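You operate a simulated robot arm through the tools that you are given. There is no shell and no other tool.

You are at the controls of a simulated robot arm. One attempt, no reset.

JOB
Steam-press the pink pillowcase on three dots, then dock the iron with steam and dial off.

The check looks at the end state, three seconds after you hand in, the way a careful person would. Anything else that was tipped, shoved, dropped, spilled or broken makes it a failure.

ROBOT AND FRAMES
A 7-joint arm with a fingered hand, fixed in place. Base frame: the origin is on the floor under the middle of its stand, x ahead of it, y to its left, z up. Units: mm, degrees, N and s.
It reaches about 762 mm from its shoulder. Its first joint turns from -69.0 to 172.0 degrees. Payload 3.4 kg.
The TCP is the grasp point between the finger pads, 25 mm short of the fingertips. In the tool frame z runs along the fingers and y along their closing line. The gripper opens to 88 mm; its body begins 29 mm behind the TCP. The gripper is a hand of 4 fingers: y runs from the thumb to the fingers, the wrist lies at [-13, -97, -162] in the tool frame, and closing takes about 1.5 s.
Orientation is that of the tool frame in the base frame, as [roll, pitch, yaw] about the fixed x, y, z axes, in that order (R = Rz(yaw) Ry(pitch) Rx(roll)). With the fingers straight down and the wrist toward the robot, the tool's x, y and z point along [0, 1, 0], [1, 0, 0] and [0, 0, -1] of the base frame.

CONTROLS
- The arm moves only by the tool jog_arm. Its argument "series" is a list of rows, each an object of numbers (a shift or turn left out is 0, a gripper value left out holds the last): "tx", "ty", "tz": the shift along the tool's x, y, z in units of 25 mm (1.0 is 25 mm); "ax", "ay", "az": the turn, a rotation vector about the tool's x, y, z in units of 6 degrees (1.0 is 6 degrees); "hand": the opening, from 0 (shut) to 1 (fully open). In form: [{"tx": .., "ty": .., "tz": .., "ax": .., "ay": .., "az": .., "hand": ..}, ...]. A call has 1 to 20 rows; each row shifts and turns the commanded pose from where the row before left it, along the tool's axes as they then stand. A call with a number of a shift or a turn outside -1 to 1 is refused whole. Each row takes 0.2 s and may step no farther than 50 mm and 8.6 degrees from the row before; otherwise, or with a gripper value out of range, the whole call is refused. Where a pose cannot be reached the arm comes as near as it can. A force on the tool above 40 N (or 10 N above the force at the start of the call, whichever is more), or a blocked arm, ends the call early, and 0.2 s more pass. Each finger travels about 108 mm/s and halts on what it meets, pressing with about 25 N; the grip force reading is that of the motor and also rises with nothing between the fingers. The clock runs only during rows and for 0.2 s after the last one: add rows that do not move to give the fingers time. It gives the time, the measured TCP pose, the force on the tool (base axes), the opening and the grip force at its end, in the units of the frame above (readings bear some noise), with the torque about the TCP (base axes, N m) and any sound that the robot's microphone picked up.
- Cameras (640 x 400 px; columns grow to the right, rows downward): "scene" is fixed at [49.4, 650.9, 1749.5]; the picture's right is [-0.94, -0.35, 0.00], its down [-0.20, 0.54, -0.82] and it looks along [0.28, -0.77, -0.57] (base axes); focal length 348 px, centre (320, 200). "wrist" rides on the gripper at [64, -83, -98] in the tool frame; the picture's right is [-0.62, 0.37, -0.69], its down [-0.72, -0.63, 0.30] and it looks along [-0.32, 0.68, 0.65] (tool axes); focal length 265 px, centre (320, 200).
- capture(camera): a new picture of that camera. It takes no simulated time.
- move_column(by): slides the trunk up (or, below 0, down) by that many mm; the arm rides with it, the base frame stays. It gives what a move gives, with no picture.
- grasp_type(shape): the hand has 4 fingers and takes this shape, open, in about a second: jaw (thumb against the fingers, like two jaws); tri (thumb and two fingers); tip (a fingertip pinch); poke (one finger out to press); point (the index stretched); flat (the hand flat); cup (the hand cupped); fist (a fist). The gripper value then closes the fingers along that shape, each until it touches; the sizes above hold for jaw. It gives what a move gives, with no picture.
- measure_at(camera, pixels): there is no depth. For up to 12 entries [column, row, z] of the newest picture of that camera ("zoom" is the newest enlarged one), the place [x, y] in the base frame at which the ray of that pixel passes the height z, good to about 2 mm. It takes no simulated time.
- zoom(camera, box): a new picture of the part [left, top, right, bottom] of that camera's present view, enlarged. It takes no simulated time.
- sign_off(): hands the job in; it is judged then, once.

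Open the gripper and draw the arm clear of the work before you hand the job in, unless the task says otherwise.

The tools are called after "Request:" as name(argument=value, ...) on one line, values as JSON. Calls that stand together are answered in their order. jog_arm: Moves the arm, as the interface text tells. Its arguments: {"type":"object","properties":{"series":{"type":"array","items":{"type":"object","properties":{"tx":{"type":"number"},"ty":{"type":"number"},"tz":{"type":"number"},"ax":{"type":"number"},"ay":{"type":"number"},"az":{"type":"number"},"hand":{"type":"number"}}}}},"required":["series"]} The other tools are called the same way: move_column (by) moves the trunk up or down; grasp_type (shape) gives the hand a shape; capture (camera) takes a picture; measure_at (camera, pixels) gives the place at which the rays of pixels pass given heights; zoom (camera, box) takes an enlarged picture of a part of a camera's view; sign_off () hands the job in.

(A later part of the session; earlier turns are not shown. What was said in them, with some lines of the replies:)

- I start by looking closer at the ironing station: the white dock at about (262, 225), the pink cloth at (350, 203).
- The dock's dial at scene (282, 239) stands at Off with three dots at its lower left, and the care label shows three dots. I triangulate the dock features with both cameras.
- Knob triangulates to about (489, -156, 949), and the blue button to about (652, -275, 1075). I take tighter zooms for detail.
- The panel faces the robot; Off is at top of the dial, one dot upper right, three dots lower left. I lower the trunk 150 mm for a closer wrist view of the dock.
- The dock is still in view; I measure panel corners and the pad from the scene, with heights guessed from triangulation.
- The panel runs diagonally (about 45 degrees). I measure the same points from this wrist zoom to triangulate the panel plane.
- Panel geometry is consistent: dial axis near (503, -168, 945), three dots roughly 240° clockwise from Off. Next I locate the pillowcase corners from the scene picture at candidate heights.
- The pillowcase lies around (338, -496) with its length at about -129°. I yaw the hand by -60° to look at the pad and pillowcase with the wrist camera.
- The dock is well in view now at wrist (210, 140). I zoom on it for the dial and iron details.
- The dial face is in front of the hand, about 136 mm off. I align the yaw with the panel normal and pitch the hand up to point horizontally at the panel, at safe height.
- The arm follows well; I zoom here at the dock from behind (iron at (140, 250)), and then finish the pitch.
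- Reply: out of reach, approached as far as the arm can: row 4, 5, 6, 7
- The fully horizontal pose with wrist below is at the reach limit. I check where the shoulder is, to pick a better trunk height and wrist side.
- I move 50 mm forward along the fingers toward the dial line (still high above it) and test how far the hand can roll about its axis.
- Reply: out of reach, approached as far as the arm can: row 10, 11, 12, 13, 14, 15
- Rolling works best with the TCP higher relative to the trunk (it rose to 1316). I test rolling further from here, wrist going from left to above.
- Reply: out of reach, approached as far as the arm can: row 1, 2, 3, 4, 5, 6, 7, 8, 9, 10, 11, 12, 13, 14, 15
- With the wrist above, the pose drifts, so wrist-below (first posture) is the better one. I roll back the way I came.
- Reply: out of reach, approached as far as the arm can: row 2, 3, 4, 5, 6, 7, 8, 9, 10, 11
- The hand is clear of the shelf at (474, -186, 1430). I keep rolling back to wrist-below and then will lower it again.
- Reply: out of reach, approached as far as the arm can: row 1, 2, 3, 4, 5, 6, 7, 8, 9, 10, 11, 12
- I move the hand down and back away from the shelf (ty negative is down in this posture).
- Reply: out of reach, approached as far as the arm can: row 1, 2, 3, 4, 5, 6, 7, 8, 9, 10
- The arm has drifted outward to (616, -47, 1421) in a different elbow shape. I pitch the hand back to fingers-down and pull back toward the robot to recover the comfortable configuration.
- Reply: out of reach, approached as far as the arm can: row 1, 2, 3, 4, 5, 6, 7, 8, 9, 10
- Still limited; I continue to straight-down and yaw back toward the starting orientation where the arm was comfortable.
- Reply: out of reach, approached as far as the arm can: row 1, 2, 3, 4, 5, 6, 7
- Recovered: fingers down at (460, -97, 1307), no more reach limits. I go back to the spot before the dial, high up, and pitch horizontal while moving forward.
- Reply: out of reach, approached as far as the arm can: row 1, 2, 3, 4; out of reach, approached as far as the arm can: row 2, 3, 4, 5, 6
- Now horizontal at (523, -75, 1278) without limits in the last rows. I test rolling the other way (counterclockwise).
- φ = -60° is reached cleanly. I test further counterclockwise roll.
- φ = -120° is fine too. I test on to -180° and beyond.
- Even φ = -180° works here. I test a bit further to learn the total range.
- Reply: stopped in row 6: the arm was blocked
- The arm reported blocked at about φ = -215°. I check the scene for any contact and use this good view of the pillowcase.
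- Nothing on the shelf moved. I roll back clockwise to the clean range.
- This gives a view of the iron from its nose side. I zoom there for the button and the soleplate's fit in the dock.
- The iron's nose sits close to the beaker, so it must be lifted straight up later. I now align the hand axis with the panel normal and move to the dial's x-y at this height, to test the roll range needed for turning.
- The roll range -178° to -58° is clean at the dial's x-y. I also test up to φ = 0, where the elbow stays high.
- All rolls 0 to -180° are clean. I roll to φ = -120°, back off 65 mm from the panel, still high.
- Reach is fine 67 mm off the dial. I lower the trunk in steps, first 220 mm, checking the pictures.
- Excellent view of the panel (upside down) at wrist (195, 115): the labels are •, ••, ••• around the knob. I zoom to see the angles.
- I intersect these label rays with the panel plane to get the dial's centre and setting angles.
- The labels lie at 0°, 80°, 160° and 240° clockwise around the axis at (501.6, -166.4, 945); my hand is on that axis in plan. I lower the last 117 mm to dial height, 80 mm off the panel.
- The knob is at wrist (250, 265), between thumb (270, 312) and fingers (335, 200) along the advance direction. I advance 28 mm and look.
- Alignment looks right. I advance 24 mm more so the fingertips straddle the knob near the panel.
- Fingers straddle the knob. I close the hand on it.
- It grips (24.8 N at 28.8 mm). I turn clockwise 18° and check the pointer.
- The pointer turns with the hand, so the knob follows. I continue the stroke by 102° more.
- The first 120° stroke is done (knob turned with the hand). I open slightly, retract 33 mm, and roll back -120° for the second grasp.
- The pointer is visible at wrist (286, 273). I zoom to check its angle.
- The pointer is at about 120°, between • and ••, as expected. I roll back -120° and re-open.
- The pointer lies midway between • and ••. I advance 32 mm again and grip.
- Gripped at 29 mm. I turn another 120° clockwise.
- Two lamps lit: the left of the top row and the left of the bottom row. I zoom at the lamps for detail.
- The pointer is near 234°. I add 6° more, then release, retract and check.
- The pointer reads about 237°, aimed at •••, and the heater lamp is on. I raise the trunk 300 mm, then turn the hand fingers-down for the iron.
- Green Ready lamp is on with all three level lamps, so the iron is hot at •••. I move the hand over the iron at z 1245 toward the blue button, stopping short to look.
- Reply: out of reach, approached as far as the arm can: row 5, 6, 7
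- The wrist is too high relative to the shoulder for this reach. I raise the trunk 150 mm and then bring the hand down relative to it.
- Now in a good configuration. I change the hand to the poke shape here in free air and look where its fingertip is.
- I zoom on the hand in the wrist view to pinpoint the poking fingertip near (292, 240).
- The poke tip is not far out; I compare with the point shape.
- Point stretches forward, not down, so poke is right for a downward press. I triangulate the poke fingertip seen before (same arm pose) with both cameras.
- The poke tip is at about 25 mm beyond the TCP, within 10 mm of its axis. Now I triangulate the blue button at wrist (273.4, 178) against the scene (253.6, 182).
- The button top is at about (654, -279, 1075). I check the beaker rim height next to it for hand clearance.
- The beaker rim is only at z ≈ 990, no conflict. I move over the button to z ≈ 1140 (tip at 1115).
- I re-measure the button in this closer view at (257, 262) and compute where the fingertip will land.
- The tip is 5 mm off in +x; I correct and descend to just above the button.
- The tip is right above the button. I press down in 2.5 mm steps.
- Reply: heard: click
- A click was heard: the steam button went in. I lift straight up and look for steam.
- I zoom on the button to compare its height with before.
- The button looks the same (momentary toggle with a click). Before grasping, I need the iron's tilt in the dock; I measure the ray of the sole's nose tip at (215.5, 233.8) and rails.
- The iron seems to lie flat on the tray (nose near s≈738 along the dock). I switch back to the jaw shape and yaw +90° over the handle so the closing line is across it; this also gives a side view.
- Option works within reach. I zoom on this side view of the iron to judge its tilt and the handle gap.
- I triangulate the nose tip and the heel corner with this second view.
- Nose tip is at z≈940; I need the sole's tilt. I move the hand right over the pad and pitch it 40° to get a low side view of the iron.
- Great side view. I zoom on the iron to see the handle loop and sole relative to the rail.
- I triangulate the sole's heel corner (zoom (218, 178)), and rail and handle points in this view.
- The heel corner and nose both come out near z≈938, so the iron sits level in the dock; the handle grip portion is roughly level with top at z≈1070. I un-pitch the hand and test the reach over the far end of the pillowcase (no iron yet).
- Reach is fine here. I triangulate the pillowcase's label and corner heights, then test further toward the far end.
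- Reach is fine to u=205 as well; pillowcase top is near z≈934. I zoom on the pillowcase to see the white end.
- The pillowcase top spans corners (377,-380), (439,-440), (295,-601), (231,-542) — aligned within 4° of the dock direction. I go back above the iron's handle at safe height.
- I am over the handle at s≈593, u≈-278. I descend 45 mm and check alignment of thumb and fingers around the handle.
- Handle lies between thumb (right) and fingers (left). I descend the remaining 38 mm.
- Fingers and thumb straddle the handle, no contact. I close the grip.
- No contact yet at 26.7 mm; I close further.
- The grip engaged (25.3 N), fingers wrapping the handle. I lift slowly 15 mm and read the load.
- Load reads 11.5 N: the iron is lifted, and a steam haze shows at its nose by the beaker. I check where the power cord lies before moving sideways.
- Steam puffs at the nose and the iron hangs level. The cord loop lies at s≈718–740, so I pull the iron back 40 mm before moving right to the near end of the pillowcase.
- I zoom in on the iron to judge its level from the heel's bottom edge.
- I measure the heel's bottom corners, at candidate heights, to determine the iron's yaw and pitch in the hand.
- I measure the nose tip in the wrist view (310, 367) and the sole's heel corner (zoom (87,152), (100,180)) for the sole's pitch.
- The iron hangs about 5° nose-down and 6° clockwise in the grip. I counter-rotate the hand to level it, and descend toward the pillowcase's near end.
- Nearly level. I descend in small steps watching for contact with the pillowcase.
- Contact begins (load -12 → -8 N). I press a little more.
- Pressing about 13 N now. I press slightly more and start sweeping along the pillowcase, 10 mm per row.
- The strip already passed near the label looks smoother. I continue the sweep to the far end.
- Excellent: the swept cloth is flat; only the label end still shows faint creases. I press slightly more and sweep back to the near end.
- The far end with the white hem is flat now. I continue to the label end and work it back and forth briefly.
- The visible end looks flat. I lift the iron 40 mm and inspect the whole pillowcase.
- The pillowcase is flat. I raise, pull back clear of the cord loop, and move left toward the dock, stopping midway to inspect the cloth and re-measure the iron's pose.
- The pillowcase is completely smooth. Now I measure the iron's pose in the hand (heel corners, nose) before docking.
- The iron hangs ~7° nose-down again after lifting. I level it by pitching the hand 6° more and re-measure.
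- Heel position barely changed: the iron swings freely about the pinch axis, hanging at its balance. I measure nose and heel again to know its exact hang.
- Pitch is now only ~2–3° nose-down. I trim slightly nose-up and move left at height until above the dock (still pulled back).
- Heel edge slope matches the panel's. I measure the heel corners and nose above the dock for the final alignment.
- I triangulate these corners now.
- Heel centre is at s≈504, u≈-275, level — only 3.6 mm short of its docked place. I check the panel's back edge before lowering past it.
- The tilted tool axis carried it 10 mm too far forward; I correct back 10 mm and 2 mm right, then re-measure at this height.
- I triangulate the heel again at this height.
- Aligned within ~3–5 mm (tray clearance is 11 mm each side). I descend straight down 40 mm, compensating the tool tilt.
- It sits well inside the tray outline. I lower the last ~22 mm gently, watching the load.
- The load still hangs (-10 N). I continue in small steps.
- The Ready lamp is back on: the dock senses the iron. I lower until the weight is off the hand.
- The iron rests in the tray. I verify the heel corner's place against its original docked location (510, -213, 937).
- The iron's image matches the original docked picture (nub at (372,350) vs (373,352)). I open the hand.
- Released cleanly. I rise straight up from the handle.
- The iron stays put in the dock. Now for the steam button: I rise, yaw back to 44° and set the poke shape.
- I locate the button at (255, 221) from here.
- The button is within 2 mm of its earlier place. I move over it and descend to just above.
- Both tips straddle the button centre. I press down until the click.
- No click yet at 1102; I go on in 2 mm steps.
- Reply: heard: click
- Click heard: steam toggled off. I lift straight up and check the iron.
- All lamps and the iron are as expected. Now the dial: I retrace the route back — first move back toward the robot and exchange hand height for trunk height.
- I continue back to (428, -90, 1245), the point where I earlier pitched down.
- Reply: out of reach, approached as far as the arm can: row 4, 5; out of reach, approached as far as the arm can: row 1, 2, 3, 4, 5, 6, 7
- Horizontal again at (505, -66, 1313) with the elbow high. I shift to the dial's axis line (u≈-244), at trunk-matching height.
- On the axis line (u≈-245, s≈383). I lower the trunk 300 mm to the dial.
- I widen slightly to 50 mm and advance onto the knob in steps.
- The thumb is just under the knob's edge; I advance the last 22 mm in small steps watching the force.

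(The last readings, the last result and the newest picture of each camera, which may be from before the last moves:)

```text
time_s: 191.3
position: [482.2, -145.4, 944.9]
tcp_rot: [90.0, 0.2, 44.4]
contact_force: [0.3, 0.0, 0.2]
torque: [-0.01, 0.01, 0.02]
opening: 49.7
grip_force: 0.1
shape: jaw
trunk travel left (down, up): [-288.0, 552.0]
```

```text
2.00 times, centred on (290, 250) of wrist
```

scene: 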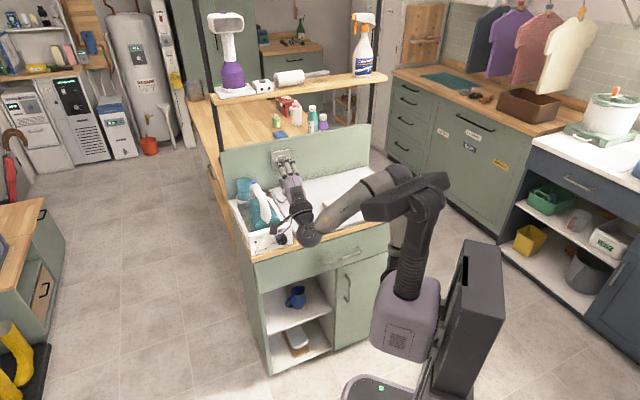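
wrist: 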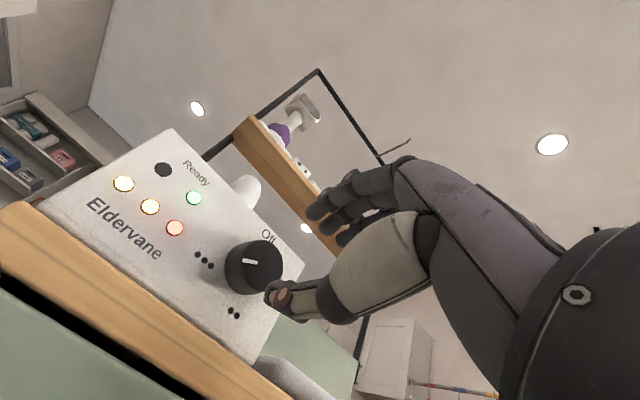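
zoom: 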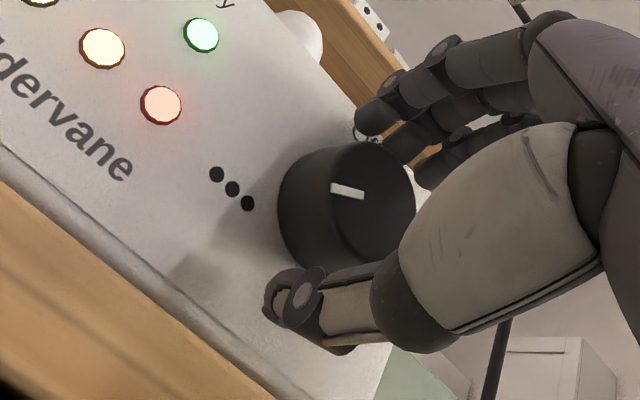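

The fingers straddle the knob without contact (s≈440). I close the grip.

Request:
jog_arm(series=[{"hand": 0.1}, {}, {}, {}, {}])

Request:
zoom(camera="wrist", box=[170, 150, 410, 350])

```text
time_s: 192.5
position: [481.1, -144.4, 945.0]
tcp_rot: [90.0, 0.2, 44.3]
contact_force: [-0.7, 1.2, -4.3]
torque: [0.04, 0.0, 0.05]
opening: 28.8
grip_force: 24.7
shape: jaw
trunk travel left (down, up): [-288.0, 552.0]
```

```text
2.00 times, centred on (290, 250) of wrist
```

zoom: 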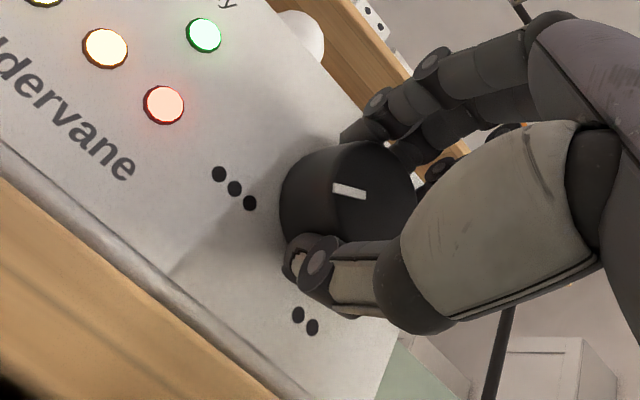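

Gripped as before (28.8 mm, 24.7 N). I turn counterclockwise 120°.

Request:
jog_arm(series=[{"az": -1}, {"az": -1}, {"az": -1}, {"az": -1}, {"az": -1}, {"az": -1}, {"az": -1}, {"az": -1}, {"az": -1}, {"az": -1}, {"az": -1}, {"az": -1}, {"az": -1}, {"az": -1}, {"az": -1}, {"az": -1}, {"az": -1}, {"az": -1}, {"az": -1}, {"az": -1}])

Request:
zoom(camera="wrist", box=[170, 150, 410, 350])

Request:
zoom(camera="scene", box=[245, 215, 315, 260])

```text
time_s: 196.7
position: [480.4, -145.9, 944.8]
tcp_rot: [-90.1, 59.8, -135.9]
contact_force: [-8.3, -2.9, -7.0]
torque: [0.1, 0.07, -0.16]
opening: 28.8
grip_force: 24.9
shape: jaw
trunk travel left (down, up): [-288.0, 552.0]
```

```text
2.00 times, centred on (290, 250) of wrist
```

zoom: 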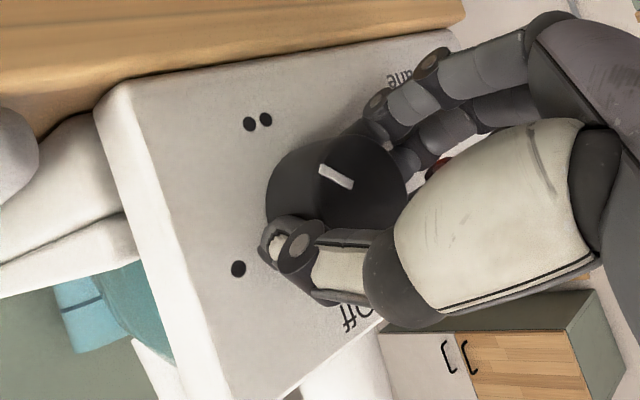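

```text
8.89 times, centred on (280, 238) of scene
```

zoom: 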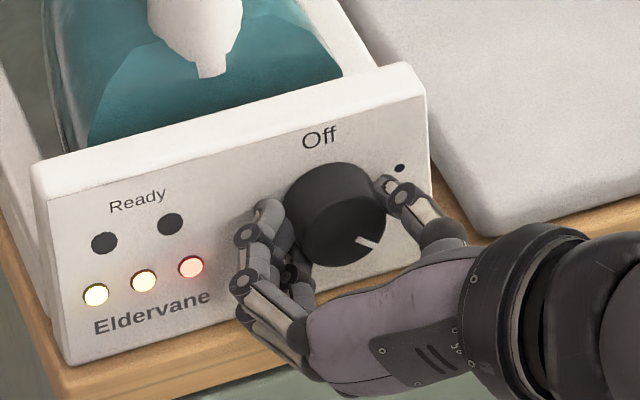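

The pointer now stands near 125–138°, between • and ••. I release, retract, and roll back to φ=0 for the second stroke.

Request:
jog_arm(series=[{"hand": 0.65}, {}, {}, {"tz": -0.45}, {"tz": -0.45}, {"tz": -0.45}, {}])

Request:
zoom(camera="scene", box=[250, 225, 300, 258])

Request:
jog_arm(series=[{"az": 1, "hand": 0.57}, {"az": 1}, {"az": 1}, {"az": 1}, {"az": 1}, {"az": 1}, {"az": 1}, {"az": 1}, {"az": 1}, {"az": 1}, {"az": 1}, {"az": 1}, {"az": 1}, {"az": 1}, {"az": 1}, {"az": 1}, {"az": 1}, {"az": 1}, {"az": 1}, {"az": 1}])

Request:
zoom(camera="wrist", box=[170, 150, 410, 350])

```text
time_s: 198.3
position: [458.9, -120.3, 945.2]
tcp_rot: [-90.0, 59.8, -135.9]
contact_force: [-0.2, 0.3, 0.0]
torque: [0.02, 0.01, -0.05]
opening: 56.6
grip_force: 0.1
shape: jaw
trunk travel left (down, up): [-288.0, 552.0]
```

```text
12.12 times, centred on (275, 242) of scene
```

zoom: 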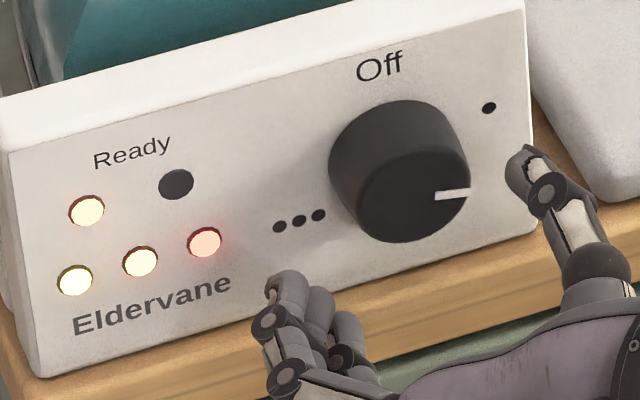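

```text
time_s: 202.5
position: [458.2, -120.3, 944.6]
tcp_rot: [89.9, 0.1, 44.2]
contact_force: [-0.8, 0.2, 0.1]
torque: [0.02, -0.01, -0.01]
opening: 50.5
grip_force: 0.0
shape: jaw
trunk travel left (down, up): [-288.0, 552.0]
```

```text
2.00 times, centred on (290, 250) of wrist
```

zoom: 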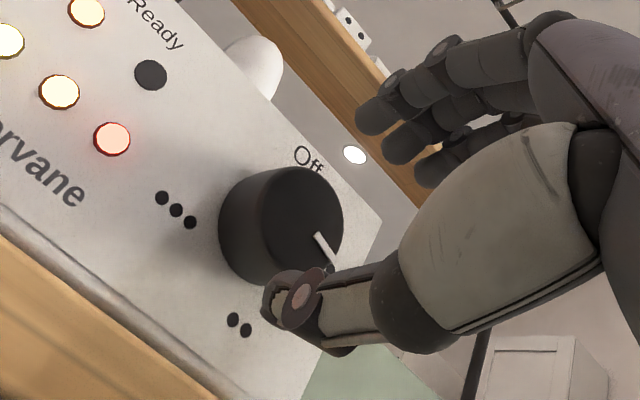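

The pointer is now at about 103–105°. I advance again and grip.

Request:
jog_arm(series=[{"tz": 0.4}, {"tz": 0.4}, {"tz": 0.3}, {"tz": 0.3}, {}, {"hand": 0.1}, {}, {}, {}, {}])

Request:
zoom(camera="wrist", box=[170, 150, 410, 350])

```text
time_s: 204.7
position: [482.3, -146.1, 945.1]
tcp_rot: [90.0, 0.3, 44.4]
contact_force: [-0.8, 1.3, -3.9]
torque: [0.05, 0.06, 0.04]
opening: 29.8
grip_force: 24.9
shape: jaw
trunk travel left (down, up): [-288.0, 552.0]
```

```text
2.00 times, centred on (290, 250) of wrist
```

zoom: 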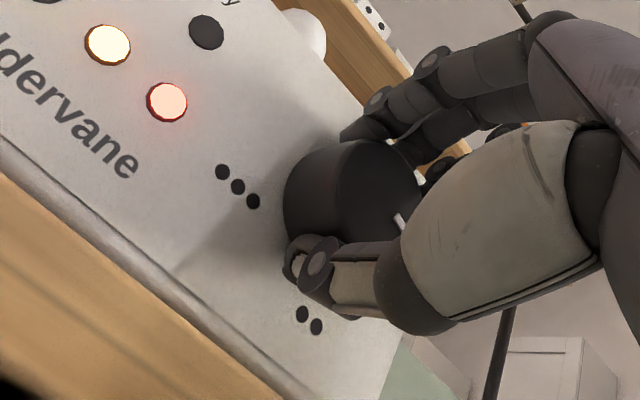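

Gripped. I turn counterclockwise about 96° and check the pointer.

Request:
jog_arm(series=[{"az": -1}, {"az": -1}, {"az": -1}, {"az": -1}, {"az": -1}, {"az": -1}, {"az": -1}, {"az": -1}, {"az": -1}, {"az": -1}, {"az": -1}, {"az": -1}, {"az": -1}, {"az": -1}, {"az": -1}, {"az": -1}, {}])

Request:
zoom(camera="wrist", box=[170, 150, 410, 350])

Request:
zoom(camera="scene", box=[250, 225, 300, 258])

```text
time_s: 208.3
position: [482.3, -146.6, 945.2]
tcp_rot: [-90.2, 83.7, -136.1]
contact_force: [-7.9, -2.8, -7.8]
torque: [0.11, 0.09, -0.18]
opening: 29.4
grip_force: 24.1
shape: jaw
trunk travel left (down, up): [-288.0, 552.0]
```

```text
2.00 times, centred on (290, 250) of wrist
```

zoom: 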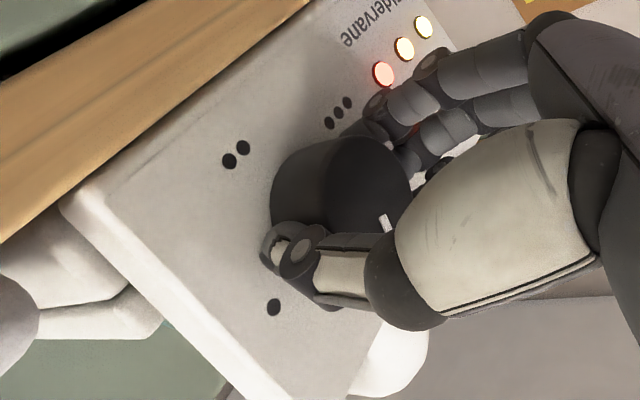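

```text
12.12 times, centred on (275, 242) of scene
```

zoom: 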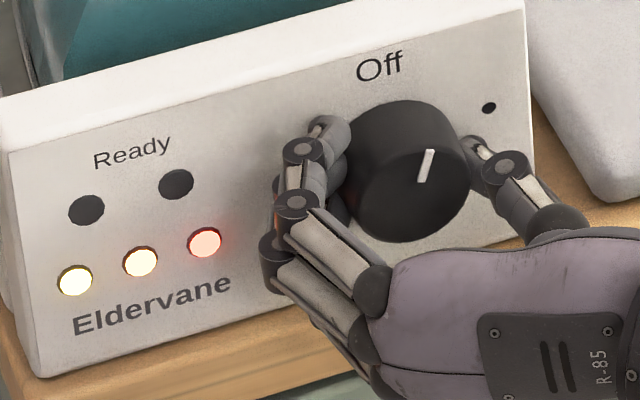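

The pointer reads about 16° from Off. I turn the remaining 16°.

Request:
jog_arm(series=[{"az": -1}, {"az": -1}, {"az": -0.7}, {}])

Request:
zoom(camera="scene", box=[250, 225, 300, 258])

```text
time_s: 209.3
position: [482.0, -147.5, 944.7]
tcp_rot: [-90.3, 67.6, -136.2]
contact_force: [-7.4, -3.3, -6.9]
torque: [0.06, 0.09, -0.16]
opening: 29.2
grip_force: 24.5
shape: jaw
trunk travel left (down, up): [-288.0, 552.0]
```

```text
12.12 times, centred on (275, 242) of scene
```

zoom: 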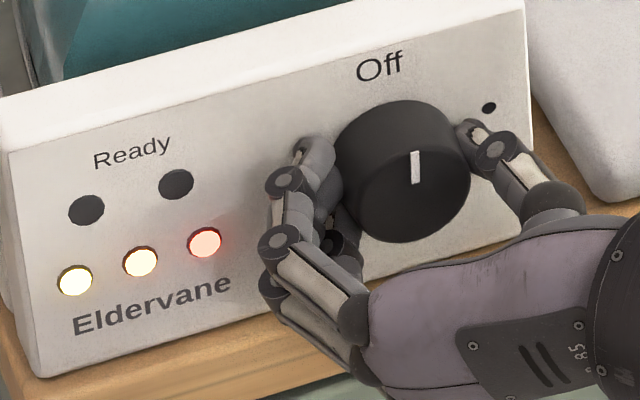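

The pointer is at Off (≈0°). I release and verify that it stays.

Request:
jog_arm(series=[{"hand": 0.65}, {}, {}, {}])

Request:
zoom(camera="scene", box=[250, 225, 300, 258])

```text
time_s: 210.3
position: [482.4, -145.3, 944.7]
tcp_rot: [-90.2, 67.6, -135.8]
contact_force: [1.0, -0.7, 0.0]
torque: [-0.04, 0.01, 0.0]
opening: 56.9
grip_force: 0.1
shape: jaw
trunk travel left (down, up): [-288.0, 552.0]
```

```text
12.12 times, centred on (275, 242) of scene
```

zoom: 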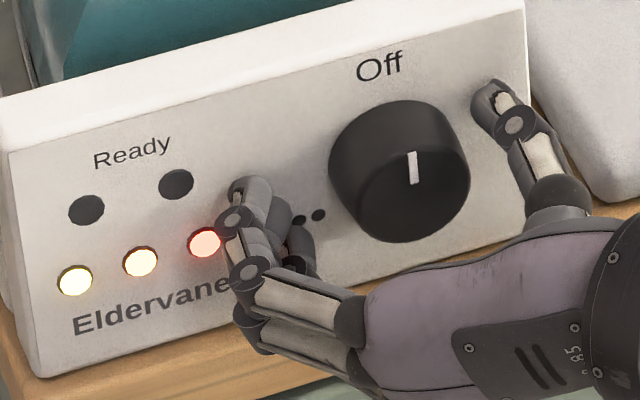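

Pointer at Off, both top lamps out. I retract straight back and raise the trunk clear.

Request:
jog_arm(series=[{"tz": -0.5}, {"tz": -0.8}, {"tz": -0.8}, {"tz": -0.5}, {}])

Request:
move_column(by=300)

Request:
capture(camera="scene")

Request:
zoom(camera="scene", box=[225, 165, 325, 265])

Request:
zoom(camera="scene", box=[250, 225, 300, 258])

```text
time_s: 211.5
position: [437.4, -99.8, 945.2]
tcp_rot: [-90.1, 67.6, -136.0]
contact_force: [0.0, 0.2, 0.4]
torque: [0.03, 0.0, 0.02]
opening: 56.9
grip_force: 0.0
shape: jaw
trunk travel left (down, up): [-288.0, 552.0]
```

```text
time_s: 214.5
position: [438.4, -99.4, 1246.3]
tcp_rot: [-90.0, 67.6, -135.6]
contact_force: [-0.6, 0.1, 0.3]
torque: [0.0, -0.03, 0.01]
opening: 56.7
grip_force: 0.1
shape: jaw
trunk travel left (down, up): [-588.0, 252.0]
```

```text
taken
```

scene: 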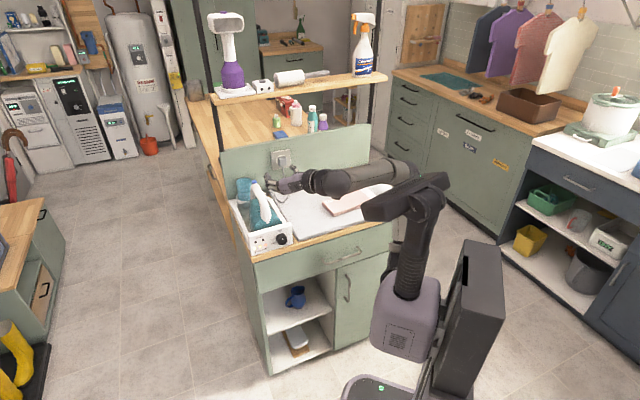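

```text
4.00 times, centred on (275, 215) of scene
```

zoom: 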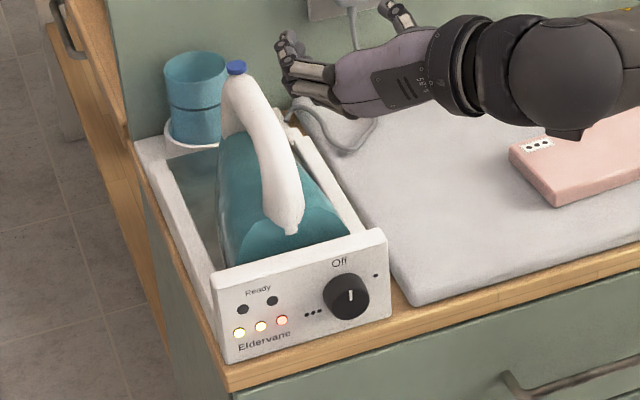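

```text
12.12 times, centred on (275, 242) of scene
```

zoom: 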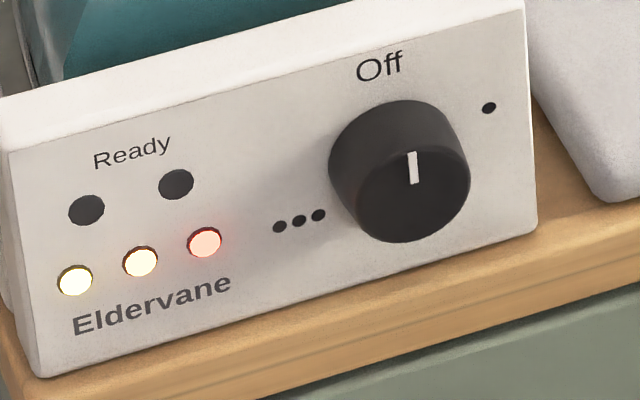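

Iron docked, dial Off, lamps of heater and Ready out. I open the hand fully, raise the arm further clear, and take a last look over everything.

Request:
jog_arm(series=[{"hand": 1.0, "tz": -0.4}, {"tz": -0.4}, {}, {}])

Request:
move_column(by=120)

Request:
capture(camera="scene")

Request:
zoom(camera="scene", box=[220, 160, 400, 260])

Request:
capture(camera="wrist")

```text
time_s: 215.5
position: [423.1, -84.8, 1244.8]
tcp_rot: [-90.1, 67.5, -135.8]
contact_force: [0.4, -0.1, -0.8]
torque: [0.04, -0.02, 0.01]
opening: 87.7
grip_force: 0.0
shape: jaw
trunk travel left (down, up): [-588.0, 252.0]
```

```text
time_s: 217.0
position: [423.7, -84.6, 1364.5]
tcp_rot: [-89.9, 67.6, -135.5]
contact_force: [-0.4, 0.9, 0.2]
torque: [0.03, 0.02, -0.01]
opening: 87.8
grip_force: 0.1
shape: jaw
trunk travel left (down, up): [-708.0, 132.0]
```

```text
taken
```

scene: 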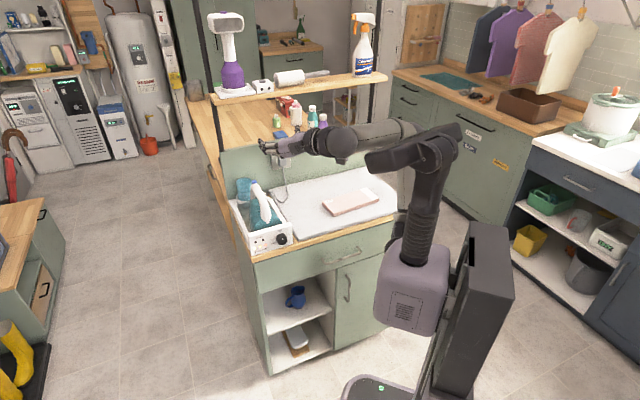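

```text
3.56 times, centred on (310, 210) of scene
```

zoom: 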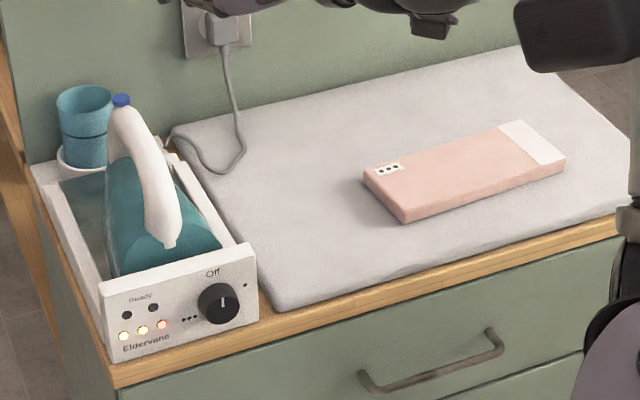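

```text
taken
```

wrist: 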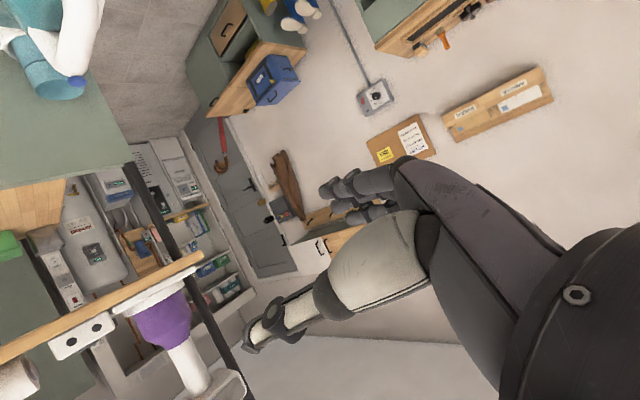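

The pillowcase is smooth, the iron sits in its dock and the dial points at Off. The steam button was clicked on once and off once, and the hand is open and clear. I hand in.

Request:
sign_off()

```text
The job is handed in.
```

I handed in the job with the pink pillowcase steam-pressed flat at three dots and the iron back in its dock, dial at Off. One thing I couldn't see is whether the steam is off.

- **Pressing:** I turned the dial to •••, waited for the green Ready lamp, and pressed the iron's blue steam button. Steam showed once the iron was lifted. I swept it over the whole pillowcase and back, including the white hem, and the last pictures show no creases.
- **Docking:** In the pictures the iron sits where it started. The Ready lamp came back on when it was docked, and went out after I turned the dial to Off.
- **Steam:** I pressed the blue button a second time and heard it click. No steam showed in the dock even while it was on, so "off" rests on that click and the steam I saw after the first press.
- **Heat:** The three level lamps were still lit when I handed in, so the iron was probably still hot.
- **Surroundings:** In the last pictures, nothing else looked tipped, shoved or spilled. During an early test turn above the bench the arm reported itself blocked once, and I found nothing moved afterwards.

The hand is open and raised clear of the bench.
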